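You operate a simulated robot arm through the tools that you are given. There is no shell and no other tool. Be economical: measure what you need, move in short steps, check, and stop when the job is done.

You are at the controls of a simulated robot arm. One attempt, no reset.

JOB
Move the green caddy over to the empty bay and lock both catches.
Fine: the tower is unplugged and drained already; push it fully home before you lock it in.

The check looks at the end state, three seconds after you hand in, the way a careful person would. Anything else that was tipped, shoved, dropped, spilled or broken makes it a failure.

ROBOT AND FRAMES
A 6-joint arm with a two-finger parallel gripper, fixed in place. Base frame: the origin is at the foot of the arm, x ahead of it, y to its left, z up. Units: m, degrees, N and s.
Its first joint turns from -66.0 to 66.0 degrees. Payload 2.45 kg.
The tool frame sits at the grasp point between the pads (the TCP): z along the fingers, y along the line on which they close. The tips reach 0.024 m beyond it. Largest opening 0.068 m; finger width 0.017, thickness 0.01; the body of the gripper, 0.04 by 0.07 m, starts 0.041 m behind the TCP.
Orientation is that of the tool frame in the base frame, as a unit quaternion [x, y, z, w]. With the fingers straight down and closing along the base's y, the tool's x points along the base's -x, its y along +y and its z along -z.

CONTROLS
- The arm moves only by the tool send_rows. Its argument "series" is a list of rows, each a list of 3 entries, a list of its own where there are three numbers: the shift along the base's x, y, z in m, then the turn, a rotation vector about the base's x, y, z in rad, then the gripper command, from -1 (shut) to 1 (fully open), values between in proportion. In form: [[[x, y, z], [rx, ry, rz], jaw], ...]. A call has 1 to 8 rows; each row shifts and turns the commanded pose from where the row before left it. A row lasts 0.2 s, in which the tool goes at most 0.05 m and 8.6 degrees; a call with a longer step from one row to the next is refused whole, and so is a gripper value outside its range. A pose out of reach is approached as far as the arm can. The call stops where the force on the tool passes 40 N (or 10 N more than at its start, if that is more) or the arm is blocked; 0.2 s more then pass. Each finger travels about 0.108 m/s and halts on what it meets, pressing with about 21 N; the grip force reading is that of the motor and also rises with nothing between the fingers. The clock runs only during rows and for 0.2 s after the last one: add rows that do not move to give the fingers time. The reply holds the time, the measured pose of the TCP, the force on the tool along the base axes, the opening and the grip force, in the units named above and with some noise.
- Cameras (640 x 400 px; columns grow to the right, rows downward): "scene" is fixed at [0.1677, 0.4485, 1.434]; the picture's right is [-0.52, -0.86, 0.00], its down [-0.65, 0.39, -0.66] and it looks along [0.56, -0.34, -0.75] (base axes); focal length 214 px, centre (320, 200). "wrist" rides on the gripper at [0.084, 0.011, -0.075] in the tool frame; the picture's right is [-0.13, 0.99, 0.00], its down [-0.60, -0.08, -0.79] and it looks along [-0.79, -0.10, 0.61] (tool axes); focal length 251 px, centre (320, 200). There is no depth. A picture from a camera that has moved, and an enlarged one, comes with that camera's place and axes in the base frame and with its lens. The place of the scene camera against the robot may be out by one fixed shift of up to 0.018 m in any direction.
- grab_frame(camera): a new picture of that camera. It takes no simulated time.
- inspect(camera, box): a new picture of the part [left, top, right, bottom] of that camera's present view, enlarged. It takes no simulated time.
- hand_in(): hands the job in; it is judged then, once.

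Go step by step. Nothing tells you positions but the pictures and the camera data: compare them with the known pose of the tool, close in by small moves and look again before you grip or let go. The budget is 120 turns and 64 pictures, counting those below and the enlarged ones. Unless the task says otherwise, let go and move clear before handing in, and close with one line.

The tools are called after "Call:" as a command line: name --argument value ..., lists and objects as JSON in quotes. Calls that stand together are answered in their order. send_rows: Moves the arm, as the interface text tells. Its arguments: {"type":"object","properties":{"series":{"type":"array","items":{"type":"array"}}},"required":["series"]} The other tools are called the same way: grab_frame (camera) takes a picture; inspect (camera, box) takes an enlarged picture of a part of a camera's view; hand_in () hands the job in.

At the start:

```text
t: 0.0
ee_pos: [0.4245, 0.1445, 1.3513]
orientation: [0.0, 1.0, 0.0, 0.0]
ft_force: [1.1, -0.1, -0.7]
width: 0.0678
grasp_force: 0.1
```

scene: 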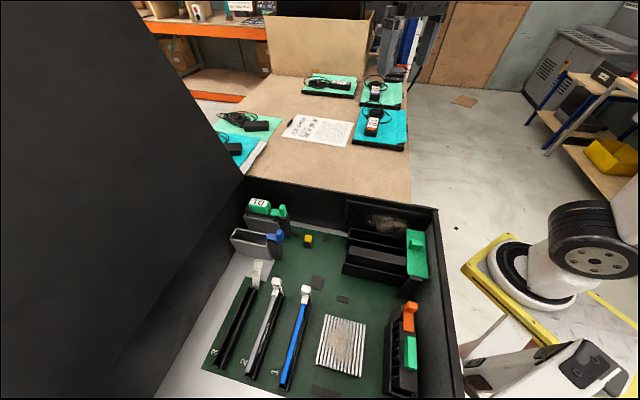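
wrist: 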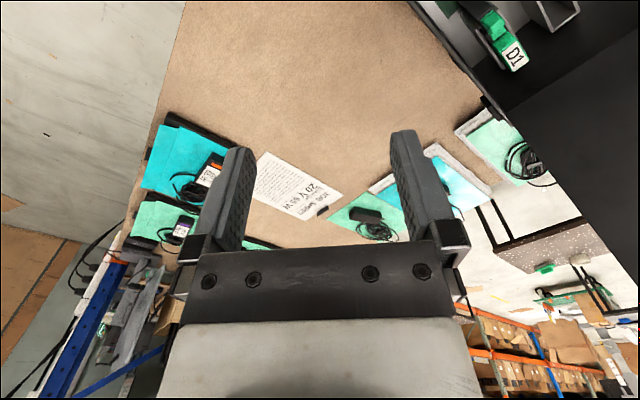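

The scene shows an opened tower with drive bays (one caddy labelled "D1" with a green part), slots and other green parts. I'll zoom in to identify caddy, empty bay and catches.

Call:
inspect --camera "scene" --box '[220, 180, 320, 280]'

Call:
inspect --camera "scene" --box '[320, 190, 450, 400]'

Call:
inspect --camera "scene" --box '[200, 250, 360, 400]'

```text
4.00 times, centred on (270, 230) of scene
camera zoom: at [0.1677, 0.4485, 1.434], right [-0.52, -0.86, 0.0], down [-0.65, 0.39, -0.66], along [0.56, -0.34, -0.75], focal length 858 px, centre (520, 80)
```

zoom: 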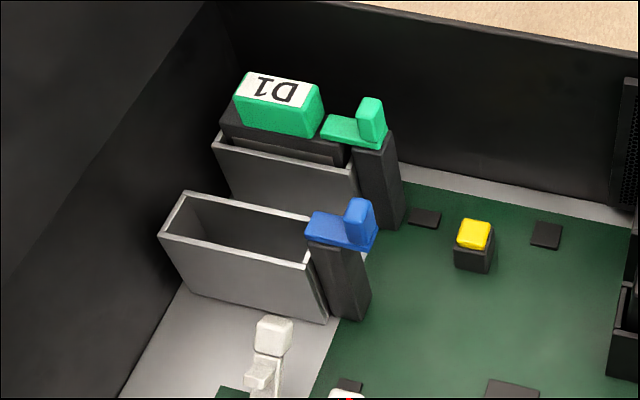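

```text
1.90 times, centred on (385, 295) of scene
camera zoom: at [0.1677, 0.4485, 1.434], right [-0.52, -0.86, 0.0], down [-0.65, 0.39, -0.66], along [0.56, -0.34, -0.75], focal length 408 px, centre (196, 19)
```

zoom: 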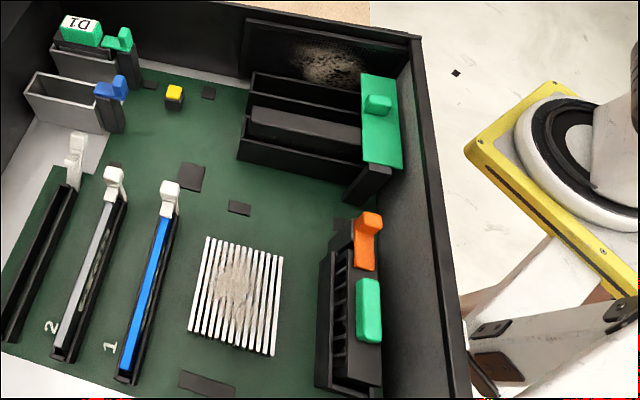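

```text
2.67 times, centred on (280, 325) of scene
camera zoom: at [0.1677, 0.4485, 1.434], right [-0.52, -0.86, 0.0], down [-0.65, 0.39, -0.66], along [0.56, -0.34, -0.75], focal length 572 px, centre (427, -133)
```

zoom: 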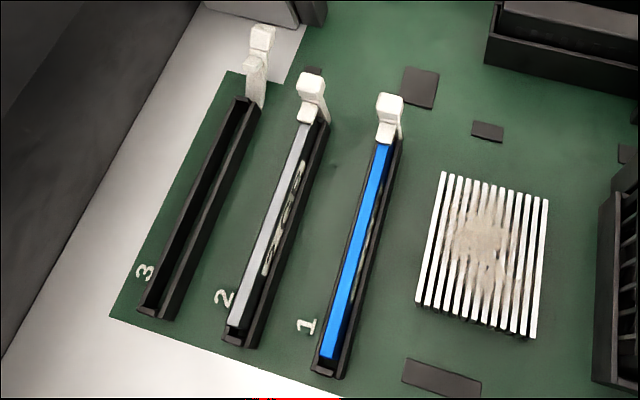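

The D1 green caddy sits in the far bay and the bay with the blue catch is empty. I'll raise/rotate the tool to look toward those bays with the wrist camera and get parallax.

Call:
send_rows --series '[[[-0.03, 0, 0], [0, 0, 0.14], 1], [[-0.03, 0, 0], [0, 0, 0.14], 1], [[-0.03, 0, 0], [0, 0, 0.14], 1], [[-0.03, 0, 0], [0, 0, 0.14], 1]]'

Call:
grab_frame --camera "wrist"

Call:
grab_frame --camera "scene"

```text
t: 1.0
ee_pos: [0.3253, 0.1589, 1.3559]
orientation: [-0.278, 0.961, -0.001, -0.003]
ft_force: [-0.5, -0.7, 0.5]
width: 0.0682
grasp_force: 0.0
out of reach, approached as far as the arm can: row 4
```

```text
58 pictures are left
camera wrist: at [0.2483, 0.1253, 1.4305], right [-0.42, 0.91, 0.0], down [0.55, 0.26, 0.79], along [0.72, 0.33, -0.61], focal length 251 px, centre (320, 200)
```

wrist: 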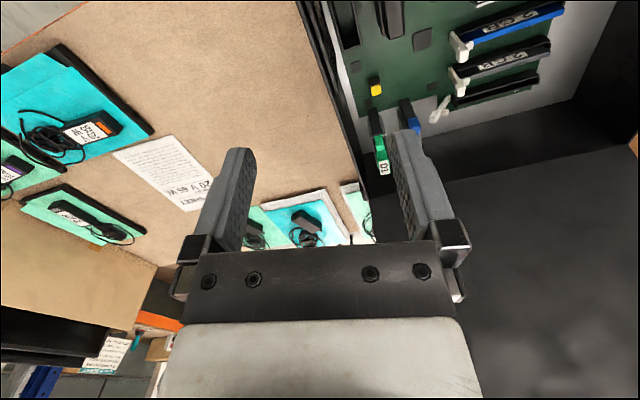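

```text
57 pictures are left
```

scene: 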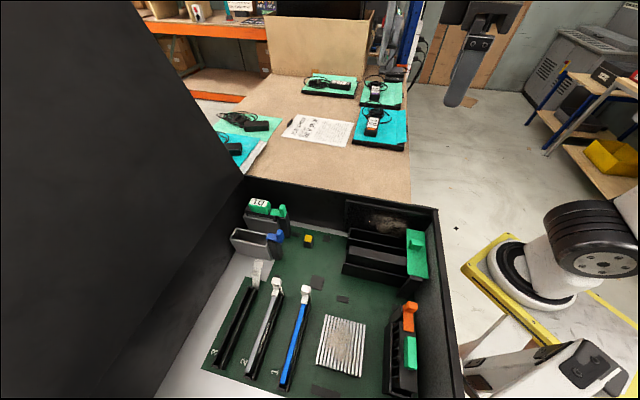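

Triangulation puts the D1 caddy's top near (0.52, 0.40, 1.05) and the board near z≈0.93. I'll move closer to look down over the bays.

Call:
send_rows --series '[[[0.02, 0.03, -0.01], [0, 0, 0.0], 1], [[0.02, 0.03, -0.01], [0, 0, 0], 1], [[0.02, 0.03, -0.01], [0, 0, 0], 1], [[0.02, 0.03, -0.01], [0, 0, 0], 1]]'

Call:
grab_frame --camera "wrist"

```text
t: 2.0
ee_pos: [0.4067, 0.2795, 1.3155]
orientation: [-0.277, 0.961, 0.0, 0.0]
ft_force: [-0.3, 0.3, -0.2]
width: 0.0679
grasp_force: 0.1
```

```text
56 pictures are left
camera wrist: at [0.3287, 0.2455, 1.3894], right [-0.42, 0.91, 0.0], down [0.55, 0.25, 0.79], along [0.72, 0.33, -0.61], focal length 251 px, centre (320, 200)
```

wrist: 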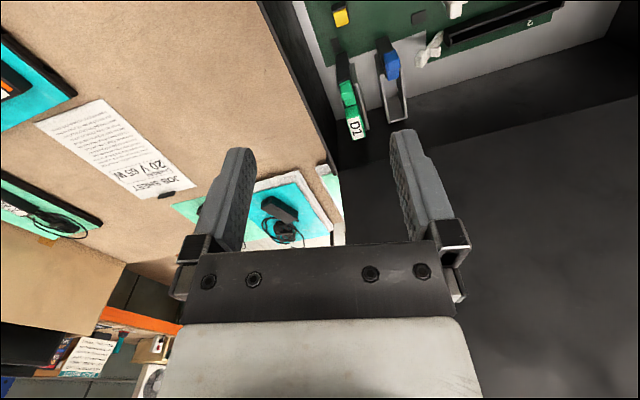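

Call:
inspect --camera "wrist" --box '[300, 0, 460, 150]'

```text
2.67 times, centred on (380, 75) of wrist
camera zoom: at [0.3287, 0.2455, 1.3894], right [-0.42, 0.91, 0.0], down [0.55, 0.25, 0.79], along [0.72, 0.33, -0.61], focal length 670 px, centre (160, 533)
```

zoom: 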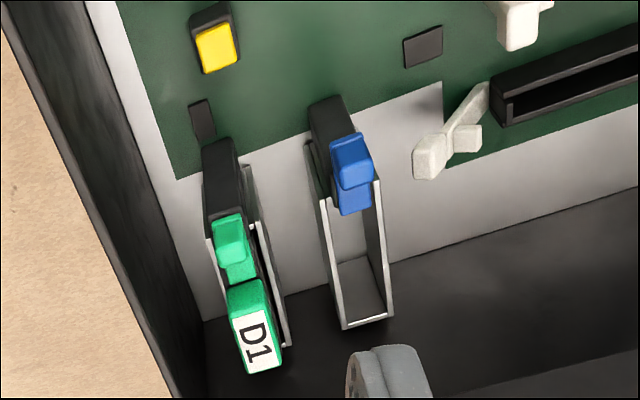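

Bay long axis appears to run along yaw ≈45° (0.71, 0.71), with sliding catches at the near ends. The green one looks extended over the caddy and the blue one retracted; I'll align the tool yaw and go closer.

Call:
send_rows --series '[[[0.0, 0.0, -0.02], [0, 0, 0.12], 1], [[0.0, 0.0, -0.02], [0, 0, 0.12], 1], [[0.0, 0.0, -0.02], [0, 0, 0.12], 1], [[0.0, 0.0, -0.01], [0, 0, 0], 1]]'

Call:
grab_frame --camera "wrist"

```text
t: 3.0
ee_pos: [0.4066, 0.2792, 1.2461]
orientation: [-0.445, 0.896, 0.0, 0.0]
ft_force: [-0.6, 0.1, -0.8]
width: 0.0678
grasp_force: 0.0
```

```text
54 pictures are left
camera wrist: at [0.3463, 0.22, 1.3201], right [-0.71, 0.7, 0.0], down [0.43, 0.43, 0.79], along [0.56, 0.57, -0.61], focal length 251 px, centre (320, 200)
```

wrist: 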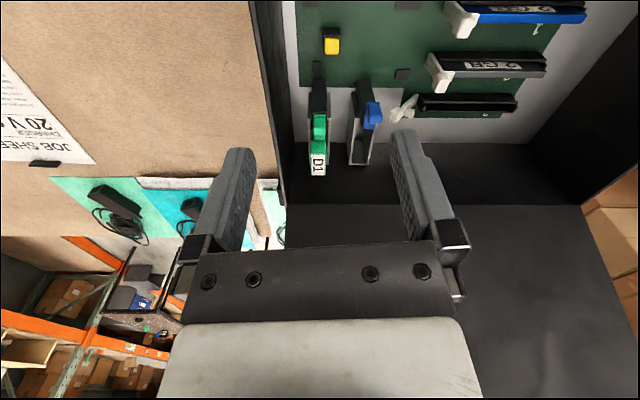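

Call:
inspect --camera "wrist" --box '[280, 50, 440, 190]'

```text
2.86 times, centred on (360, 120) of wrist
camera zoom: at [0.3463, 0.22, 1.3201], right [-0.71, 0.7, 0.0], down [0.43, 0.43, 0.79], along [0.56, 0.57, -0.61], focal length 718 px, centre (206, 429)
```

zoom: 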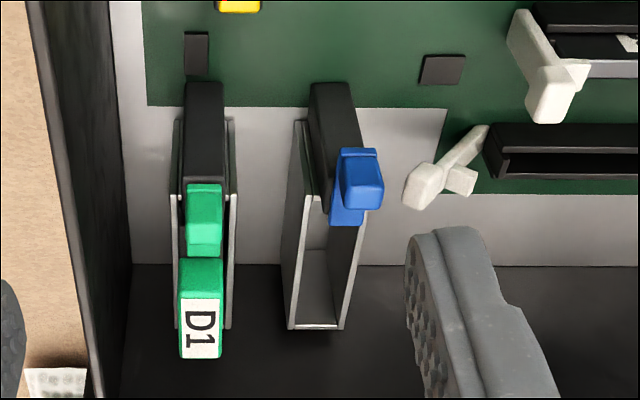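

Catches look like sliders with upright knobs. I'll square the tool yaw to the bays and go closer for a better look, still well above everything.

Call:
send_rows --series '[[[0.013, 0.027, -0.03], [0, 0, -0.065], 1], [[0.013, 0.027, -0.03], [0, 0, -0.065], 1], [[0.013, 0.027, -0.026], [0, 0, 0], 1]]'

Call:
grab_frame --camera "wrist"

Call:
inspect --camera "wrist" --box '[230, 0, 430, 160]'

```text
t: 3.8
ee_pos: [0.4462, 0.3602, 1.1598]
orientation: [-0.385, 0.923, 0.001, 0.0]
ft_force: [0.0, 0.1, 0.4]
width: 0.0679
grasp_force: 0.1
```

```text
52 pictures are left
camera wrist: at [0.3788, 0.3088, 1.2336], right [-0.61, 0.79, 0.0], down [0.48, 0.37, 0.79], along [0.63, 0.49, -0.61], focal length 251 px, centre (320, 200)
```

wrist: 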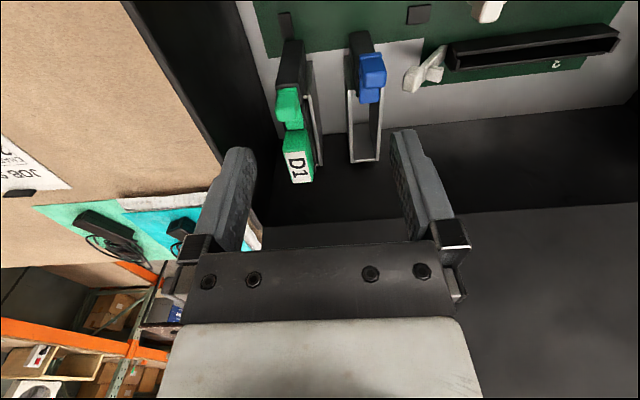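

```text
2.50 times, centred on (330, 80) of wrist
camera zoom: at [0.3788, 0.3088, 1.2336], right [-0.61, 0.79, 0.0], down [0.48, 0.37, 0.79], along [0.63, 0.49, -0.61], focal length 629 px, centre (295, 500)
```

zoom: 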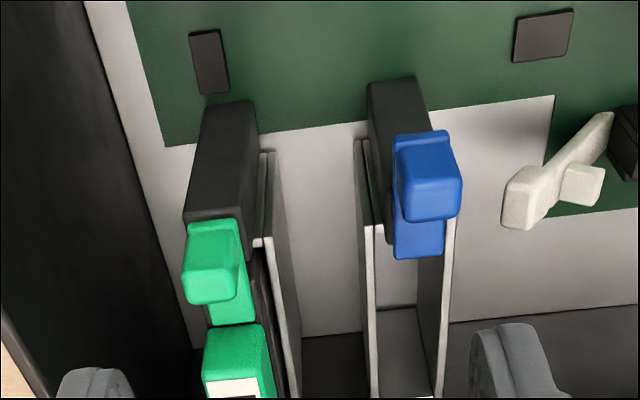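

The blue catch sits about 18 mm farther back than the green one: green is locked over the caddy, blue is open. I'll hover above the green knob (≈(0.485, 0.358), top z≈1.055) with the jaws part-closed to clear the side wall.

Call:
send_rows --series '[[[0.02, -0.001, -0.02], [0, 0, 0], 0.3], [[0.019, -0.001, -0.02], [0, 0, 0], 0.3], [[0.0, 0, -0.015], [0, 0, 0], 0.3], [[0, 0, 0], [0, 0, 0], 0.3]]'

Call:
grab_frame --camera "wrist"

Call:
grab_frame --camera "scene"

```text
t: 4.8
ee_pos: [0.484, 0.358, 1.1046]
orientation: [-0.385, 0.923, 0.001, 0.0]
ft_force: [0.3, -0.3, -1.2]
width: 0.0442
grasp_force: 0.0
```

```text
50 pictures are left
camera wrist: at [0.4169, 0.3073, 1.1789], right [-0.61, 0.79, 0.0], down [0.48, 0.37, 0.79], along [0.63, 0.49, -0.61], focal length 251 px, centre (320, 200)
```

wrist: 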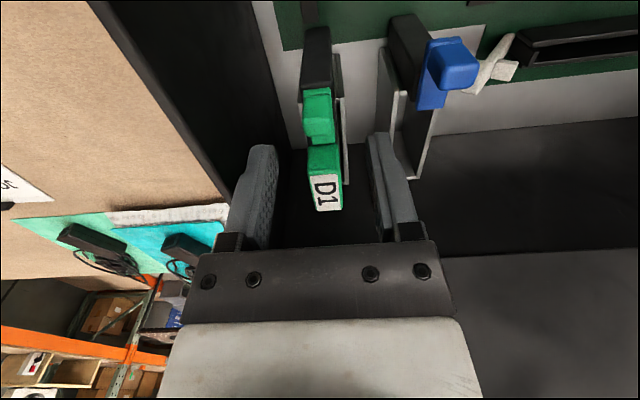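

```text
49 pictures are left
```

scene: 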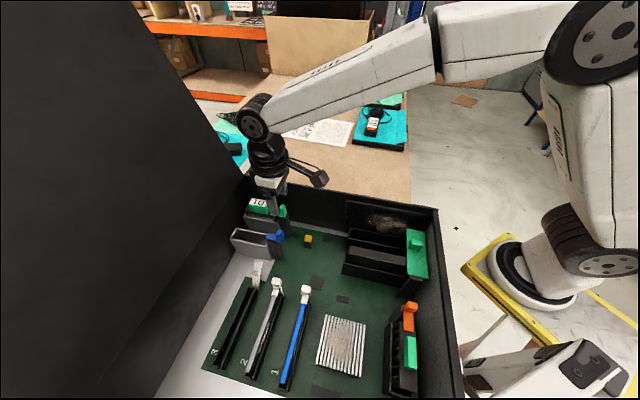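

Call:
inspect --camera "wrist" --box '[230, 60, 430, 220]'

```text
2.50 times, centred on (330, 140) of wrist
camera zoom: at [0.4169, 0.3073, 1.1789], right [-0.61, 0.79, 0.0], down [0.48, 0.37, 0.79], along [0.63, 0.49, -0.61], focal length 629 px, centre (295, 350)
```

zoom: 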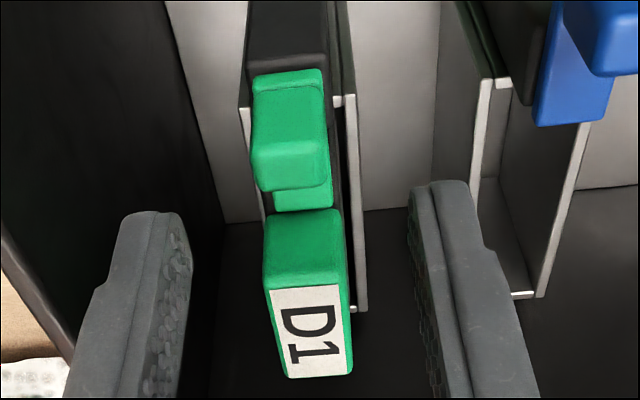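

Knob top triangulates to (0.486, 0.360, 1.061). Descending to straddle it and closing.

Call:
send_rows --series '[[[0.001, 0.001, -0.02], [0, 0, 0], 0.3], [[0, 0, -0.019], [0, 0, 0], 0.3], [[0, 0, 0], [0, 0, 0], 0.3]]'

Call:
grab_frame --camera "wrist"

```text
t: 5.6
ee_pos: [0.4853, 0.3603, 1.0661]
orientation: [-0.385, 0.923, 0.001, 0.0]
ft_force: [-0.3, 0.6, 0.4]
width: 0.0441
grasp_force: 0.0
```

```text
47 pictures are left
camera wrist: at [0.4176, 0.3082, 1.1397], right [-0.61, 0.79, 0.0], down [0.48, 0.37, 0.79], along [0.63, 0.49, -0.61], focal length 251 px, centre (320, 200)
```

wrist: 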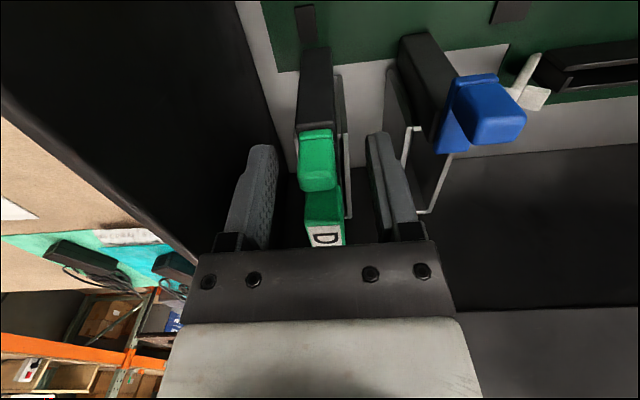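

The knob sits between the fingers. Closing.

Call:
send_rows --series '[[[0, 0, 0], [0, 0, 0], -0.2], [[0, 0, 0], [0, 0, 0], -0.7], [[0, 0, 0], [0, 0, 0], -1]]'

Call:
inspect --camera "wrist" --box '[230, 80, 430, 240]'

```text
t: 6.4
ee_pos: [0.486, 0.359, 1.0653]
orientation: [-0.385, 0.923, 0.0, 0.0]
ft_force: [4.7, -5.2, 0.6]
width: 0.0152
grasp_force: 21.0
```

```text
2.50 times, centred on (330, 160) of wrist
camera zoom: at [0.4182, 0.3077, 1.1397], right [-0.61, 0.79, 0.0], down [0.48, 0.37, 0.79], along [0.63, 0.49, -0.61], focal length 629 px, centre (295, 300)
```

zoom: 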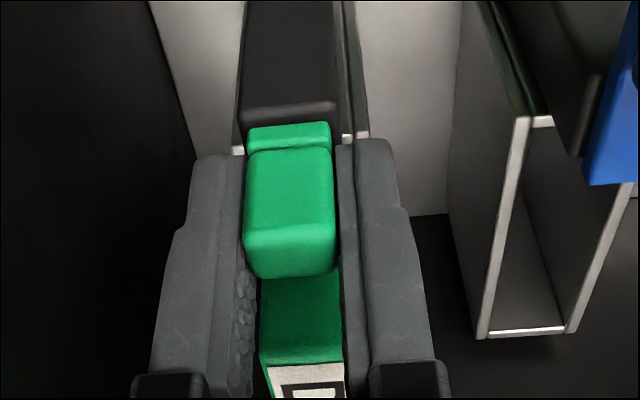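

Gripped (15 mm). Pulling the catch back toward −(0.71,0.71) in small steps.

Call:
send_rows --series '[[[-0.003, -0.0045, 0], [0, 0, 0], -1], [[-0.004, -0.004, 0], [0, 0, 0], -1], [[-0.003, -0.003, 0], [0, 0, 0], -1], [[-0.003, -0.003, 0], [0, 0, 0], -1]]'

Call:
inspect --camera "wrist" --box '[230, 80, 430, 240]'

```text
t: 7.4
ee_pos: [0.4728, 0.3453, 1.0653]
orientation: [-0.385, 0.923, 0.0, 0.001]
ft_force: [9.0, 2.5, 0.0]
width: 0.0153
grasp_force: 20.9
```

```text
2.50 times, centred on (330, 160) of wrist
camera zoom: at [0.4048, 0.2941, 1.1398], right [-0.61, 0.79, 0.0], down [0.48, 0.37, 0.79], along [0.63, 0.49, -0.61], focal length 629 px, centre (295, 300)
```

zoom: 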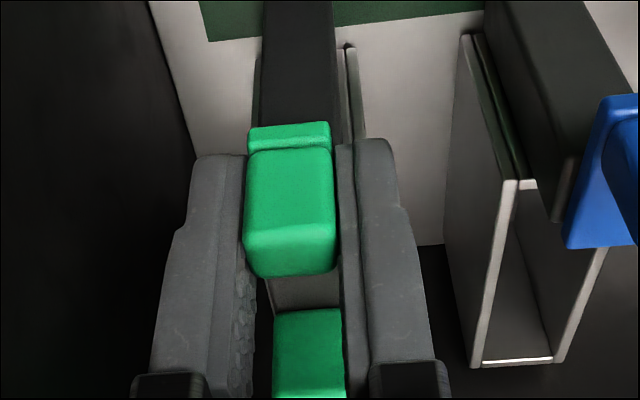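

Catch slid 19 mm, matching the blue one's open position. A small extra nudge to check for the stop, then release and rise.

Call:
send_rows --series '[[[-0.0015, -0.0015, 0], [0, 0, 0], -1], [[0, 0, 0], [0, 0, 0], -1]]'

```text
t: 8.0
ee_pos: [0.471, 0.3452, 1.0656]
orientation: [-0.385, 0.923, -0.001, 0.001]
ft_force: [12.1, 8.5, 0.5]
width: 0.0158
grasp_force: 20.9
```

Call:
send_rows --series '[[[0.001, 0.001, 0], [0, 0, 0], -0.4], [[0, 0, 0], [0, 0, 0], 0.3], [[0, 0, 0], [0, 0, 0], 0.3], [[0, 0, 0.03], [0, 0, 0], 0.3], [[0, 0, 0.02], [0, 0, 0], 0.3], [[0.01, 0.01, 0], [0, 0, 0], 0.3]]'

Call:
grab_frame --camera "wrist"

Call:
inspect --camera "wrist" --box '[230, 60, 430, 220]'

```text
t: 9.4
ee_pos: [0.4805, 0.3534, 1.1182]
orientation: [-0.385, 0.923, -0.001, 0.0]
ft_force: [0.1, -0.5, -0.1]
width: 0.0446
grasp_force: 0.1
```

```text
44 pictures are left
camera wrist: at [0.4138, 0.3031, 1.1909], right [-0.61, 0.79, 0.0], down [0.48, 0.37, 0.79], along [0.63, 0.49, -0.61], focal length 251 px, centre (320, 200)
```

wrist: 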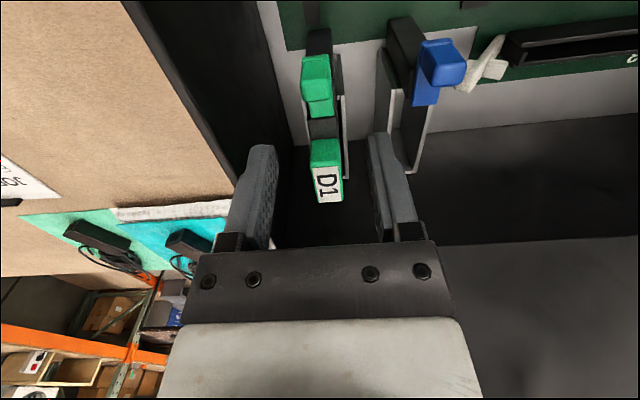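

```text
2.50 times, centred on (330, 140) of wrist
camera zoom: at [0.4138, 0.3031, 1.1909], right [-0.61, 0.79, 0.0], down [0.48, 0.37, 0.79], along [0.63, 0.49, -0.61], focal length 629 px, centre (295, 350)
```

zoom: 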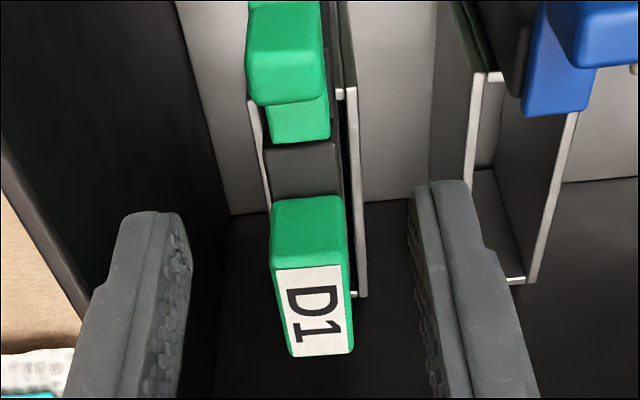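

Call:
send_rows --series '[[[-0.04, -0.02, 0.03], [0, 0, 0], 0.3], [[-0.04, -0.02, 0.03], [0, 0, 0], 0.3]]'

Call:
inspect --camera "scene" --box '[225, 190, 305, 260]'

Call:
inspect --camera "wrist" --box '[220, 0, 420, 160]'

```text
refused: row 1 steps farther than a row can; nothing moved
```

```text
5.71 times, centred on (265, 225) of scene
camera zoom: at [0.1677, 0.4484, 1.434], right [-0.52, -0.86, 0.0], down [-0.65, 0.39, -0.66], along [0.56, -0.34, -0.75], focal length 1226 px, centre (634, 57)
```

zoom: 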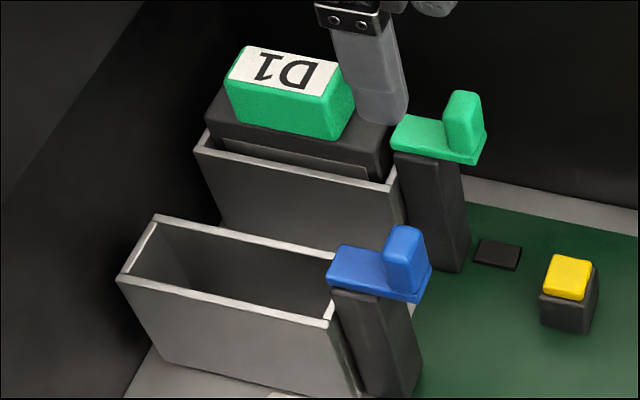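

```text
2.50 times, centred on (320, 80) of wrist
camera zoom: at [0.4138, 0.3031, 1.1909], right [-0.61, 0.79, 0.0], down [0.48, 0.37, 0.79], along [0.63, 0.49, -0.61], focal length 629 px, centre (320, 500)
```

zoom: 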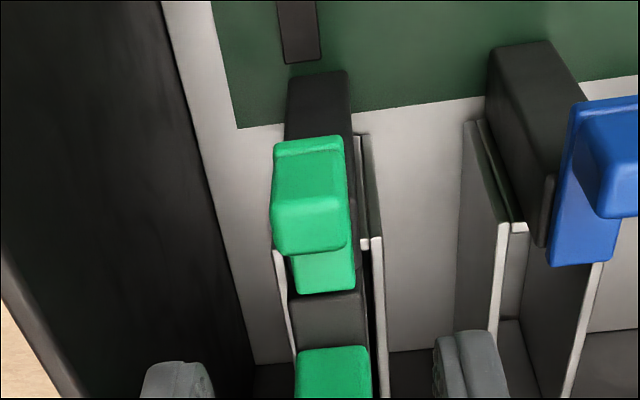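

The scene view confirms the green tongue is now clear of the bay. Handle centre is about (0.529, 0.400), top z≈1.057; I'll hover over it.

Call:
send_rows --series '[[[0.024, 0.023, 0], [0, 0, 0], 0.3], [[0.024, 0.023, -0.01], [0, 0, 0], 0.3], [[0, 0, 0], [0, 0, 0], 0.3]]'

Call:
grab_frame --camera "wrist"

Call:
inspect --camera "scene" --box '[200, 80, 360, 260]'

```text
t: 10.2
ee_pos: [0.5296, 0.4011, 1.1049]
orientation: [-0.385, 0.923, 0.0, 0.0]
ft_force: [0.3, -0.9, -0.1]
width: 0.0443
grasp_force: 0.1
```

```text
40 pictures are left
camera wrist: at [0.4617, 0.3495, 1.1791], right [-0.61, 0.79, 0.0], down [0.48, 0.37, 0.79], along [0.63, 0.49, -0.61], focal length 251 px, centre (320, 200)
```

wrist: 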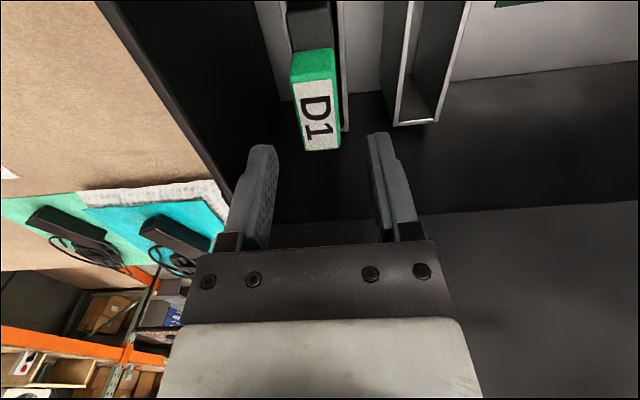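

```text
2.22 times, centred on (280, 170) of scene
camera zoom: at [0.1677, 0.4485, 1.434], right [-0.52, -0.86, 0.0], down [-0.65, 0.39, -0.66], along [0.56, -0.34, -0.75], focal length 477 px, centre (409, 267)
```

zoom: 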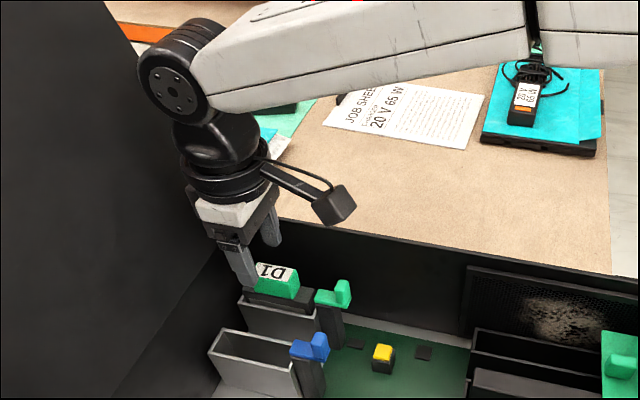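

Aligned over the handle. Descend and close.

Call:
send_rows --series '[[[-0.001, -0.002, -0.025], [0, 0, 0], 0.3], [[0, 0, -0.021], [0, 0, 0], 0.3], [[0, 0, 0], [0, 0, 0], 0.0], [[0, 0, 0], [0, 0, 0], -0.6], [[0, 0, 0], [0, 0, 0], -1], [[0, 0, 0], [0, 0, 0], -1]]'

Call:
grab_frame --camera "wrist"

```text
t: 11.6
ee_pos: [0.528, 0.3988, 1.0591]
orientation: [-0.386, 0.923, -0.001, 0.0]
ft_force: [-5.5, 5.3, 1.1]
width: 0.0219
grasp_force: 20.9
```

```text
38 pictures are left
camera wrist: at [0.4605, 0.3475, 1.1337], right [-0.61, 0.79, 0.0], down [0.48, 0.37, 0.79], along [0.63, 0.49, -0.61], focal length 251 px, centre (320, 200)
```

wrist: 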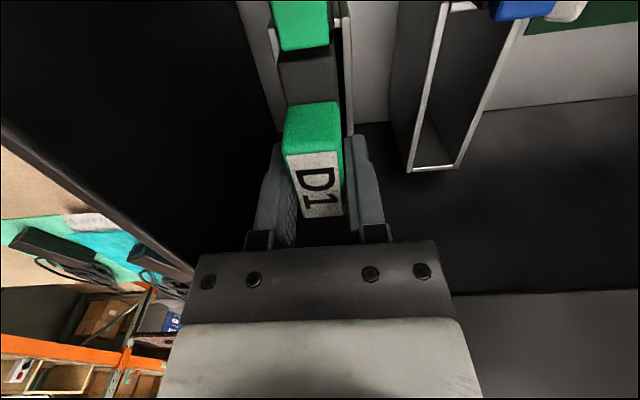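

Handle gripped (22 mm). Lifting slowly straight up.

Call:
send_rows --series '[[[-0.0007, 0.0007, 0.005], [0, 0, 0], -1], [[0, 0, 0.01], [0, 0, 0], -1], [[0, 0, 0.01], [0, 0, 0], -1], [[0, 0, 0.01], [0, 0, 0], -1]]'

Call:
grab_frame --camera "wrist"

Call:
inspect --camera "scene" --box '[220, 160, 310, 260]'

```text
t: 12.6
ee_pos: [0.5279, 0.3989, 1.0945]
orientation: [-0.385, 0.923, 0.0, 0.001]
ft_force: [-2.4, 2.4, -3.2]
width: 0.0219
grasp_force: 20.9
```

```text
37 pictures are left
camera wrist: at [0.4605, 0.3476, 1.1692], right [-0.61, 0.79, 0.0], down [0.48, 0.37, 0.79], along [0.63, 0.49, -0.61], focal length 251 px, centre (320, 200)
```

wrist: 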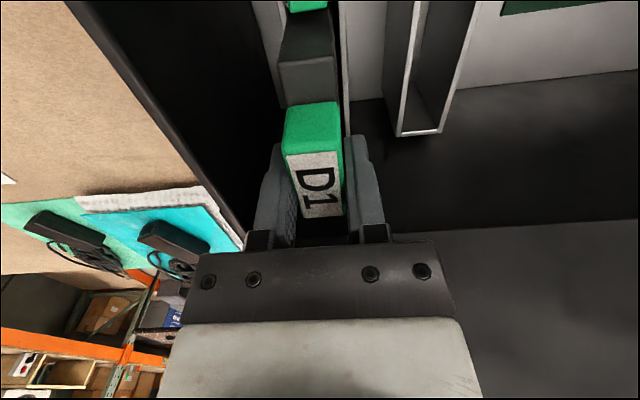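

```text
4.00 times, centred on (265, 210) of scene
camera zoom: at [0.1677, 0.4486, 1.434], right [-0.52, -0.86, 0.0], down [-0.65, 0.39, -0.66], along [0.56, -0.34, -0.75], focal length 858 px, centre (540, 160)
```

zoom: 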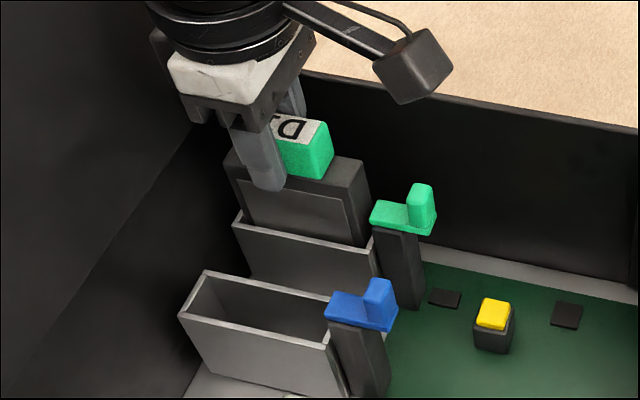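

Coming out cleanly. Continue lifting.

Call:
send_rows --series '[[[0, 0, 0.015], [0, 0, 0], -1], [[0, 0, 0.015], [0, 0, 0], -1], [[0, 0, 0.015], [0, 0, 0], -1], [[0, 0, 0.015], [0, 0, 0], -1]]'

Call:
inspect --camera "scene" --box '[210, 120, 330, 260]'

```text
t: 13.6
ee_pos: [0.5273, 0.3987, 1.1556]
orientation: [-0.385, 0.923, 0.0, 0.0]
ft_force: [0.1, 0.3, -1.9]
width: 0.022
grasp_force: 20.5
```

```text
2.86 times, centred on (270, 190) of scene
camera zoom: at [0.1678, 0.4485, 1.434], right [-0.52, -0.86, 0.0], down [-0.65, 0.39, -0.66], along [0.56, -0.34, -0.75], focal length 613 px, centre (463, 229)
```

zoom: 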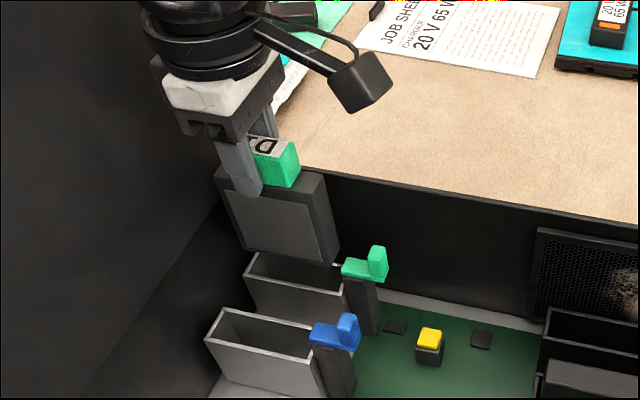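

Call:
send_rows --series '[[[0, 0, 0.015], [0, 0, 0], -1], [[0, 0, 0.015], [0, 0, 0], -1], [[0, 0, 0.01], [0, 0, 0], -1], [[0, 0, 0], [0, 0, 0], -1]]'

Call:
inspect --camera "scene" --box '[210, 120, 330, 260]'

Call:
grab_frame --camera "wrist"

```text
t: 14.6
ee_pos: [0.5287, 0.4006, 1.1951]
orientation: [-0.385, 0.923, 0.001, 0.0]
ft_force: [0.5, 0.2, -2.5]
width: 0.0219
grasp_force: 21.1
```

```text
2.86 times, centred on (270, 190) of scene
camera zoom: at [0.1678, 0.4485, 1.434], right [-0.52, -0.86, 0.0], down [-0.65, 0.39, -0.66], along [0.56, -0.34, -0.75], focal length 613 px, centre (463, 229)
```

zoom: 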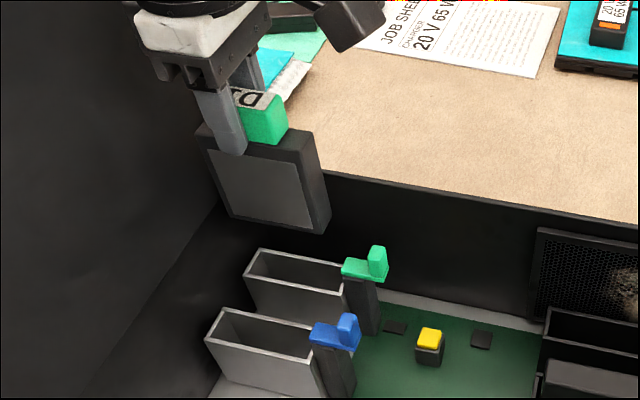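

```text
33 pictures are left
camera wrist: at [0.4604, 0.3477, 1.2693], right [-0.61, 0.79, 0.0], down [0.48, 0.37, 0.79], along [0.63, 0.49, -0.61], focal length 251 px, centre (320, 200)
```

wrist: 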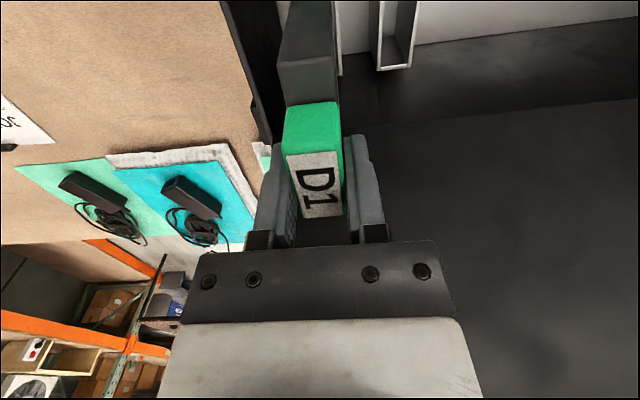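

The caddy is free and hangs straight. Bay spacing measures ≈66 mm along (−0.71, 0.71); I'll shift it over the blue bay and look.

Call:
send_rows --series '[[[-0.0157, 0.0157, 0], [0, 0, 0], -1], [[-0.0155, 0.0155, 0], [0, 0, 0], -1], [[-0.0155, 0.0155, 0], [0, 0, 0], -1], [[0, 0, -0.02], [0, 0, 0], -1], [[0, 0, 0], [0, 0, 0], -1]]'

Call:
grab_frame --camera "wrist"

Call:
inspect --camera "scene" --box '[210, 120, 330, 260]'

```text
t: 15.8
ee_pos: [0.4808, 0.4454, 1.1744]
orientation: [-0.385, 0.923, 0.0, 0.0]
ft_force: [0.3, -0.2, -2.7]
width: 0.0217
grasp_force: 21.1
```

```text
32 pictures are left
camera wrist: at [0.4136, 0.3943, 1.2485], right [-0.61, 0.79, 0.0], down [0.48, 0.37, 0.79], along [0.63, 0.49, -0.61], focal length 251 px, centre (320, 200)
```

wrist: 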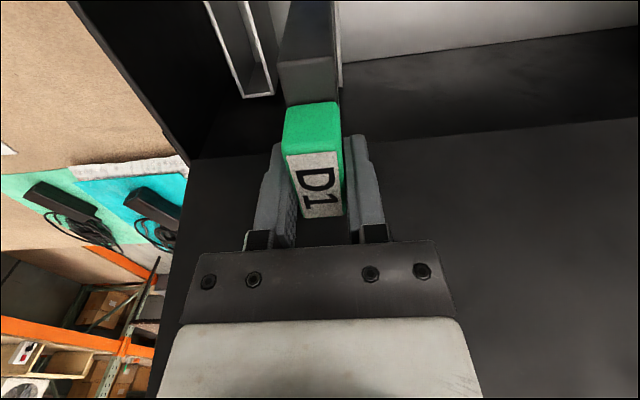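

```text
2.86 times, centred on (270, 190) of scene
camera zoom: at [0.1678, 0.4485, 1.434], right [-0.52, -0.86, 0.0], down [-0.65, 0.39, -0.66], along [0.56, -0.34, -0.75], focal length 613 px, centre (463, 229)
```

zoom: 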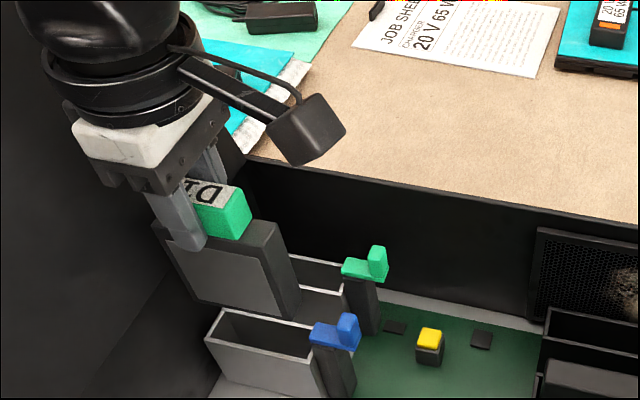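

Call:
send_rows --series '[[[0, 0, -0.01], [0, 0, 0], -1], [[0, 0, 0], [0, 0, 0], -1]]'

Call:
inspect --camera "wrist" --box '[250, 0, 410, 120]'

Call:
inspect --camera "scene" --box '[230, 190, 310, 260]'

```text
t: 16.4
ee_pos: [0.4815, 0.4461, 1.165]
orientation: [-0.385, 0.923, 0.0, -0.001]
ft_force: [-0.4, 1.1, -2.4]
width: 0.0222
grasp_force: 21.3
```

```text
3.33 times, centred on (330, 60) of wrist
camera zoom: at [0.4138, 0.3945, 1.2386], right [-0.61, 0.79, 0.0], down [0.48, 0.37, 0.79], along [0.63, 0.49, -0.61], focal length 838 px, centre (287, 667)
```

zoom: 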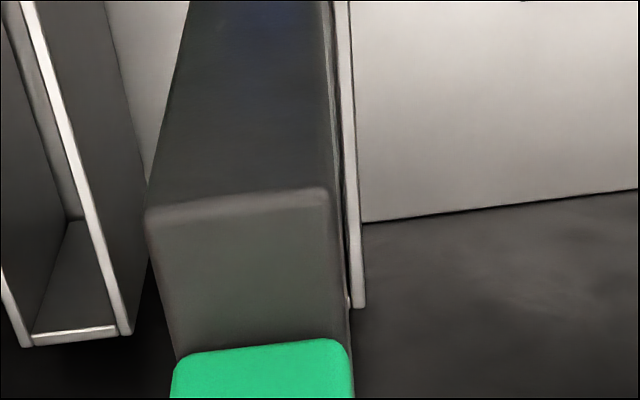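

```text
5.71 times, centred on (270, 225) of scene
camera zoom: at [0.1678, 0.4485, 1.434], right [-0.52, -0.86, 0.0], down [-0.65, 0.39, -0.66], along [0.56, -0.34, -0.75], focal length 1226 px, centre (606, 57)
```

zoom: 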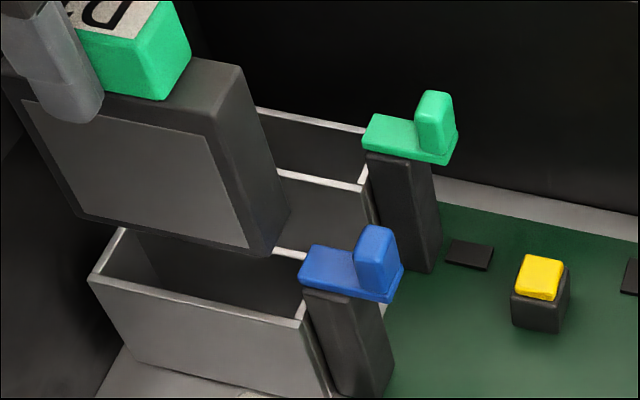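

Relative offsets tool-to-rim match the original bay within ~1 mm. Lowering gradually while watching force.

Call:
send_rows --series '[[[0, 0, -0.01], [0, 0, 0], -1], [[0, 0, -0.01], [0, 0, 0], -1], [[0, 0, -0.005], [0, 0, 0], -1], [[0, 0, 0], [0, 0, 0], -1]]'

Call:
inspect --camera "scene" --box '[230, 190, 310, 260]'

Call:
inspect --camera "wrist" --box '[250, 0, 410, 120]'

```text
t: 17.4
ee_pos: [0.4801, 0.4463, 1.1379]
orientation: [-0.385, 0.923, 0.0, 0.0]
ft_force: [-0.2, 0.4, -2.3]
width: 0.022
grasp_force: 21.4
```

```text
5.71 times, centred on (270, 225) of scene
camera zoom: at [0.1678, 0.4485, 1.434], right [-0.52, -0.86, 0.0], down [-0.65, 0.39, -0.66], along [0.56, -0.34, -0.75], focal length 1226 px, centre (606, 57)
```

zoom: 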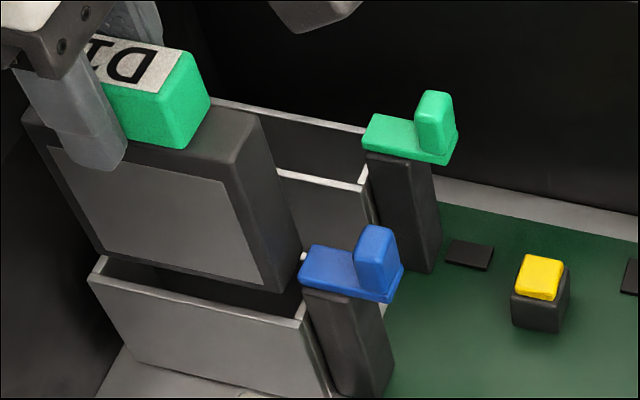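

```text
3.33 times, centred on (330, 60) of wrist
camera zoom: at [0.4133, 0.3946, 1.214], right [-0.61, 0.79, 0.0], down [0.48, 0.37, 0.79], along [0.63, 0.49, -0.61], focal length 838 px, centre (287, 667)
```

zoom: 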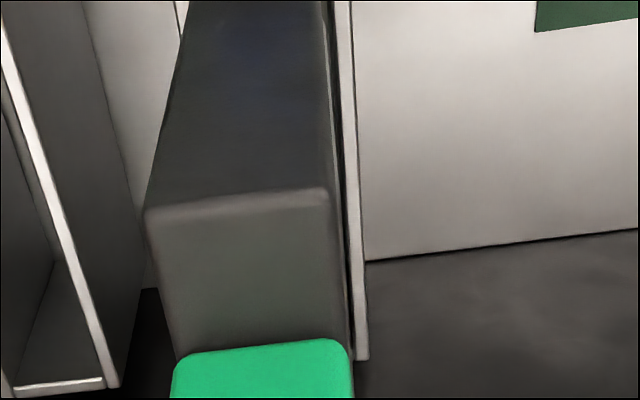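

Call:
send_rows --series '[[[0, 0, -0.007], [0, 0, 0], -1], [[0, 0, -0.007], [0, 0, 0], -1], [[0, 0, -0.007], [0, 0, 0], -1], [[0, 0, 0], [0, 0, 0], -1]]'

Call:
inspect --camera "scene" --box '[230, 190, 310, 260]'

```text
t: 18.4
ee_pos: [0.4811, 0.4466, 1.1191]
orientation: [-0.385, 0.923, 0.0, 0.0]
ft_force: [-0.4, -0.7, -2.6]
width: 0.022
grasp_force: 20.9
```

```text
5.71 times, centred on (270, 225) of scene
camera zoom: at [0.1678, 0.4485, 1.434], right [-0.52, -0.86, 0.0], down [-0.65, 0.39, -0.66], along [0.56, -0.34, -0.75], focal length 1226 px, centre (606, 57)
```

zoom: 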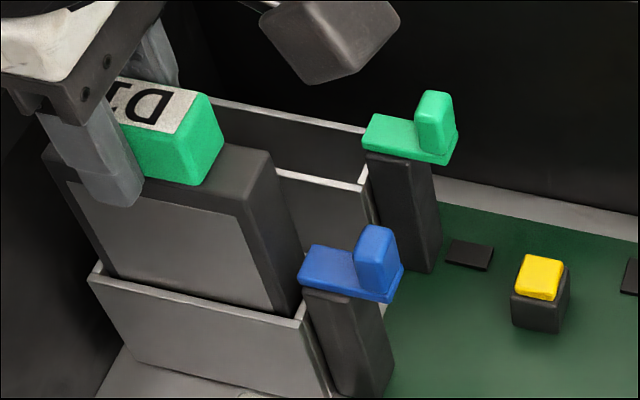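

It is sliding into the bay without contact. Continuing down carefully.

Call:
send_rows --series '[[[0, 0, -0.008], [0, 0, 0], -1], [[0, 0, -0.008], [0, 0, 0], -1], [[0, 0, -0.008], [0, 0, 0], -1], [[0, 0, -0.008], [0, 0, 0], -1], [[0, 0, -0.008], [0, 0, 0], -1], [[0, 0, 0], [0, 0, 0], -1]]'

Call:
inspect --camera "scene" --box '[230, 190, 310, 260]'

```text
t: 19.8
ee_pos: [0.4805, 0.4458, 1.0786]
orientation: [-0.386, 0.923, 0.0, 0.001]
ft_force: [0.5, 0.7, -2.3]
width: 0.0217
grasp_force: 20.7
```

```text
5.71 times, centred on (270, 225) of scene
camera zoom: at [0.1678, 0.4485, 1.434], right [-0.52, -0.86, 0.0], down [-0.65, 0.39, -0.66], along [0.56, -0.34, -0.75], focal length 1226 px, centre (606, 57)
```

zoom: 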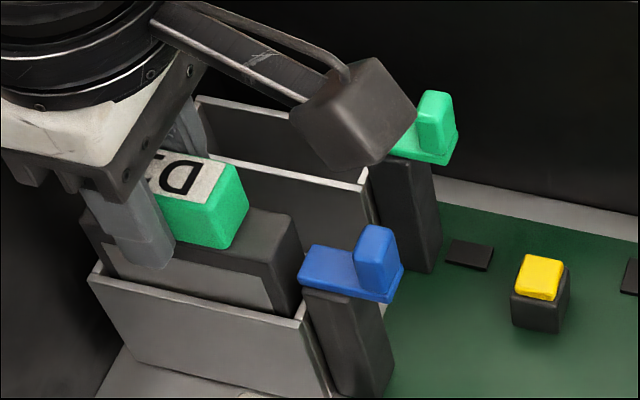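

Call:
send_rows --series '[[[0, 0, -0.006], [0, 0, 0], -1], [[0, 0, -0.006], [0, 0, 0], -1], [[0, 0, -0.004], [0, 0, 0], -1], [[0, 0, -0.003], [0, 0, 0], -1], [[0, 0, 0], [0, 0, 0], -1]]'

Call:
inspect --camera "scene" --box '[230, 190, 310, 260]'

```text
t: 21.0
ee_pos: [0.4801, 0.4458, 1.0599]
orientation: [-0.385, 0.923, 0.0, 0.001]
ft_force: [-0.7, -0.1, -2.4]
width: 0.0216
grasp_force: 20.6
```

```text
5.71 times, centred on (270, 225) of scene
camera zoom: at [0.1678, 0.4485, 1.434], right [-0.52, -0.86, 0.0], down [-0.65, 0.39, -0.66], along [0.56, -0.34, -0.75], focal length 1226 px, centre (606, 57)
```

zoom: 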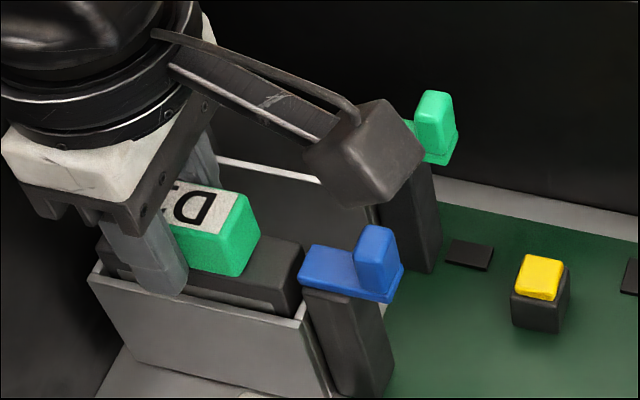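

Not yet bottomed. Pushing down in small steps until it resists.

Call:
send_rows --series '[[[0, 0, -0.002], [0, 0, 0], -1], [[0, 0, -0.001], [0, 0, 0], -1], [[0, 0, 0], [0, 0, 0], -1]]'

```text
t: 21.8
ee_pos: [0.4816, 0.4473, 1.0588]
orientation: [-0.385, 0.923, 0.001, 0.002]
ft_force: [-3.7, -4.3, 17.1]
width: 0.022
grasp_force: 21.1
```

Call:
send_rows --series '[[[0, 0, -0.0015], [0, 0, 0], -1], [[0, 0, 0], [0, 0, 0], -1]]'

Call:
inspect --camera "scene" --box '[230, 190, 310, 260]'

```text
t: 22.4
ee_pos: [0.4815, 0.4475, 1.0572]
orientation: [-0.385, 0.923, 0.001, 0.002]
ft_force: [1.0, 1.0, 18.3]
width: 0.022
grasp_force: 21.3
```

```text
5.71 times, centred on (270, 225) of scene
camera zoom: at [0.1675, 0.4482, 1.4342], right [-0.52, -0.86, 0.0], down [-0.65, 0.39, -0.66], along [0.56, -0.34, -0.75], focal length 1226 px, centre (606, 57)
```

zoom: 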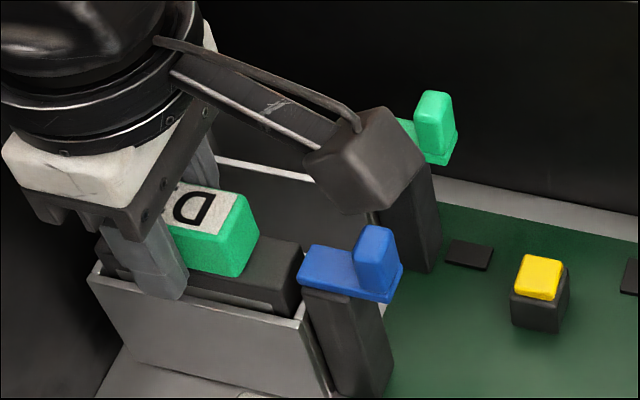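

Call:
inspect --camera "scene" --box '[235, 220, 285, 255]'

```text
11.43 times, centred on (260, 238) of scene
camera zoom: at [0.1675, 0.4482, 1.4342], right [-0.52, -0.86, 0.0], down [-0.65, 0.39, -0.66], along [0.56, -0.34, -0.75], focal length 2451 px, centre (1006, -229)
```

zoom: 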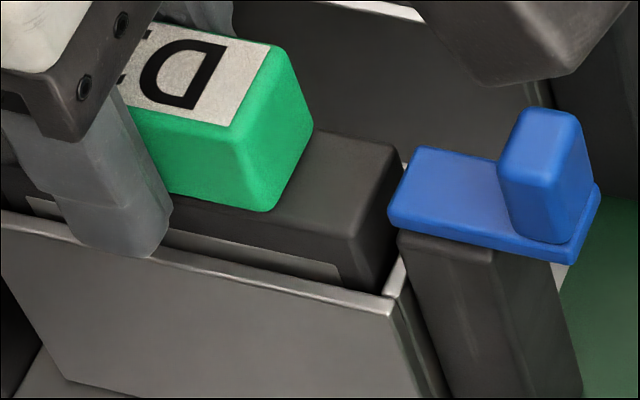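

Resistance of ~18 N with likely slip in the grip. I'll release, close the fingers and press on the top of the handle to make sure it is fully home.

Call:
send_rows --series '[[[0, 0, 0.001], [0, 0, 0], -0.4], [[0, 0, 0], [0, 0, 0], 0.2], [[0, 0, 0], [0, 0, 0], 0.2], [[0, 0, 0.025], [0, 0, 0], 0.2], [[0, 0, 0.025], [0, 0, 0], 0.2], [[0, 0, 0], [0, 0, 0], -1], [[0, 0, 0], [0, 0, 0], -1], [[0, 0, 0], [0, 0, 0], -1]]'

Call:
grab_frame --camera "wrist"

Call:
inspect --camera "scene" --box '[225, 190, 305, 260]'

```text
t: 24.2
ee_pos: [0.4821, 0.4464, 1.106]
orientation: [-0.385, 0.923, 0.0, 0.0]
ft_force: [0.0, 0.2, -1.3]
width: 0.0
grasp_force: 21.0
```

```text
21 pictures are left
camera wrist: at [0.4136, 0.3943, 1.1804], right [-0.61, 0.79, 0.0], down [0.48, 0.37, 0.79], along [0.63, 0.49, -0.61], focal length 251 px, centre (320, 200)
```

wrist: 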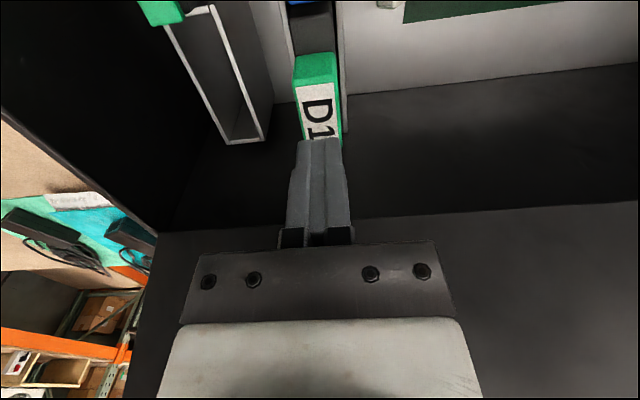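

```text
5.71 times, centred on (265, 225) of scene
camera zoom: at [0.1677, 0.4485, 1.434], right [-0.52, -0.86, 0.0], down [-0.65, 0.39, -0.66], along [0.56, -0.34, -0.75], focal length 1226 px, centre (634, 57)
```

zoom: 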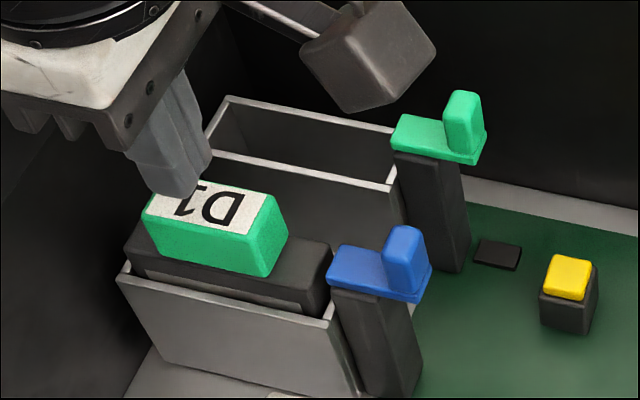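

Handle is under the closed fingertips. Pressing down gradually.

Call:
send_rows --series '[[[-0.001, -0.001, -0.015], [0, 0, 0], -1], [[0, 0, -0.006], [0, 0, 0], -1], [[0, 0, -0.002], [0, 0, 0], -1], [[0, 0, -0.001], [0, 0, 0], -1], [[0, 0, -0.001], [0, 0, 0], -1], [[0, 0, 0], [0, 0, 0], -1]]'

```text
t: 25.0
ee_pos: [0.481, 0.4471, 1.0927]
orientation: [-0.385, 0.923, 0.002, 0.005]
ft_force: [0.4, -0.2, 3.4]
width: 0.0001
grasp_force: 21.2
stopped in row 3: the force on the tool passed its limit (the readings are from after the stop); the commanded pose is now the measured one
```

Call:
send_rows --series '[[[0, 0, -0.001], [0, 0, 0], -1], [[0, 0, -0.001], [0, 0, 0], -1], [[0, 0, 0], [0, 0, 0], -1]]'

Call:
inspect --camera "scene" --box '[225, 190, 305, 260]'

```text
t: 25.8
ee_pos: [0.4809, 0.4464, 1.0919]
orientation: [-0.385, 0.923, 0.003, 0.007]
ft_force: [-3.1, -3.5, 23.2]
width: 0.0
grasp_force: 21.2
```

```text
5.71 times, centred on (265, 225) of scene
camera zoom: at [0.1673, 0.448, 1.4342], right [-0.52, -0.86, 0.0], down [-0.64, 0.39, -0.66], along [0.56, -0.34, -0.75], focal length 1226 px, centre (634, 57)
```

zoom: 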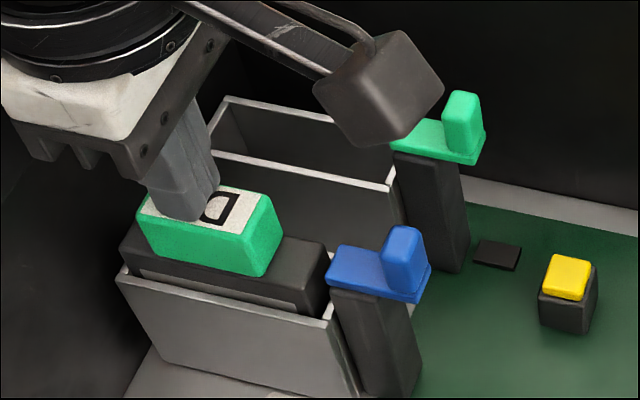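

Call:
send_rows --series '[[[0, 0, -0.001], [0, 0, 0], -1], [[0, 0, -0.001], [0, 0, 0], -1], [[0, 0, 0], [0, 0, 0], -1]]'

```text
t: 26.6
ee_pos: [0.4813, 0.4461, 1.0928]
orientation: [-0.384, 0.923, 0.004, 0.008]
ft_force: [-5.7, -8.6, 35.9]
width: 0.0
grasp_force: 21.1
```

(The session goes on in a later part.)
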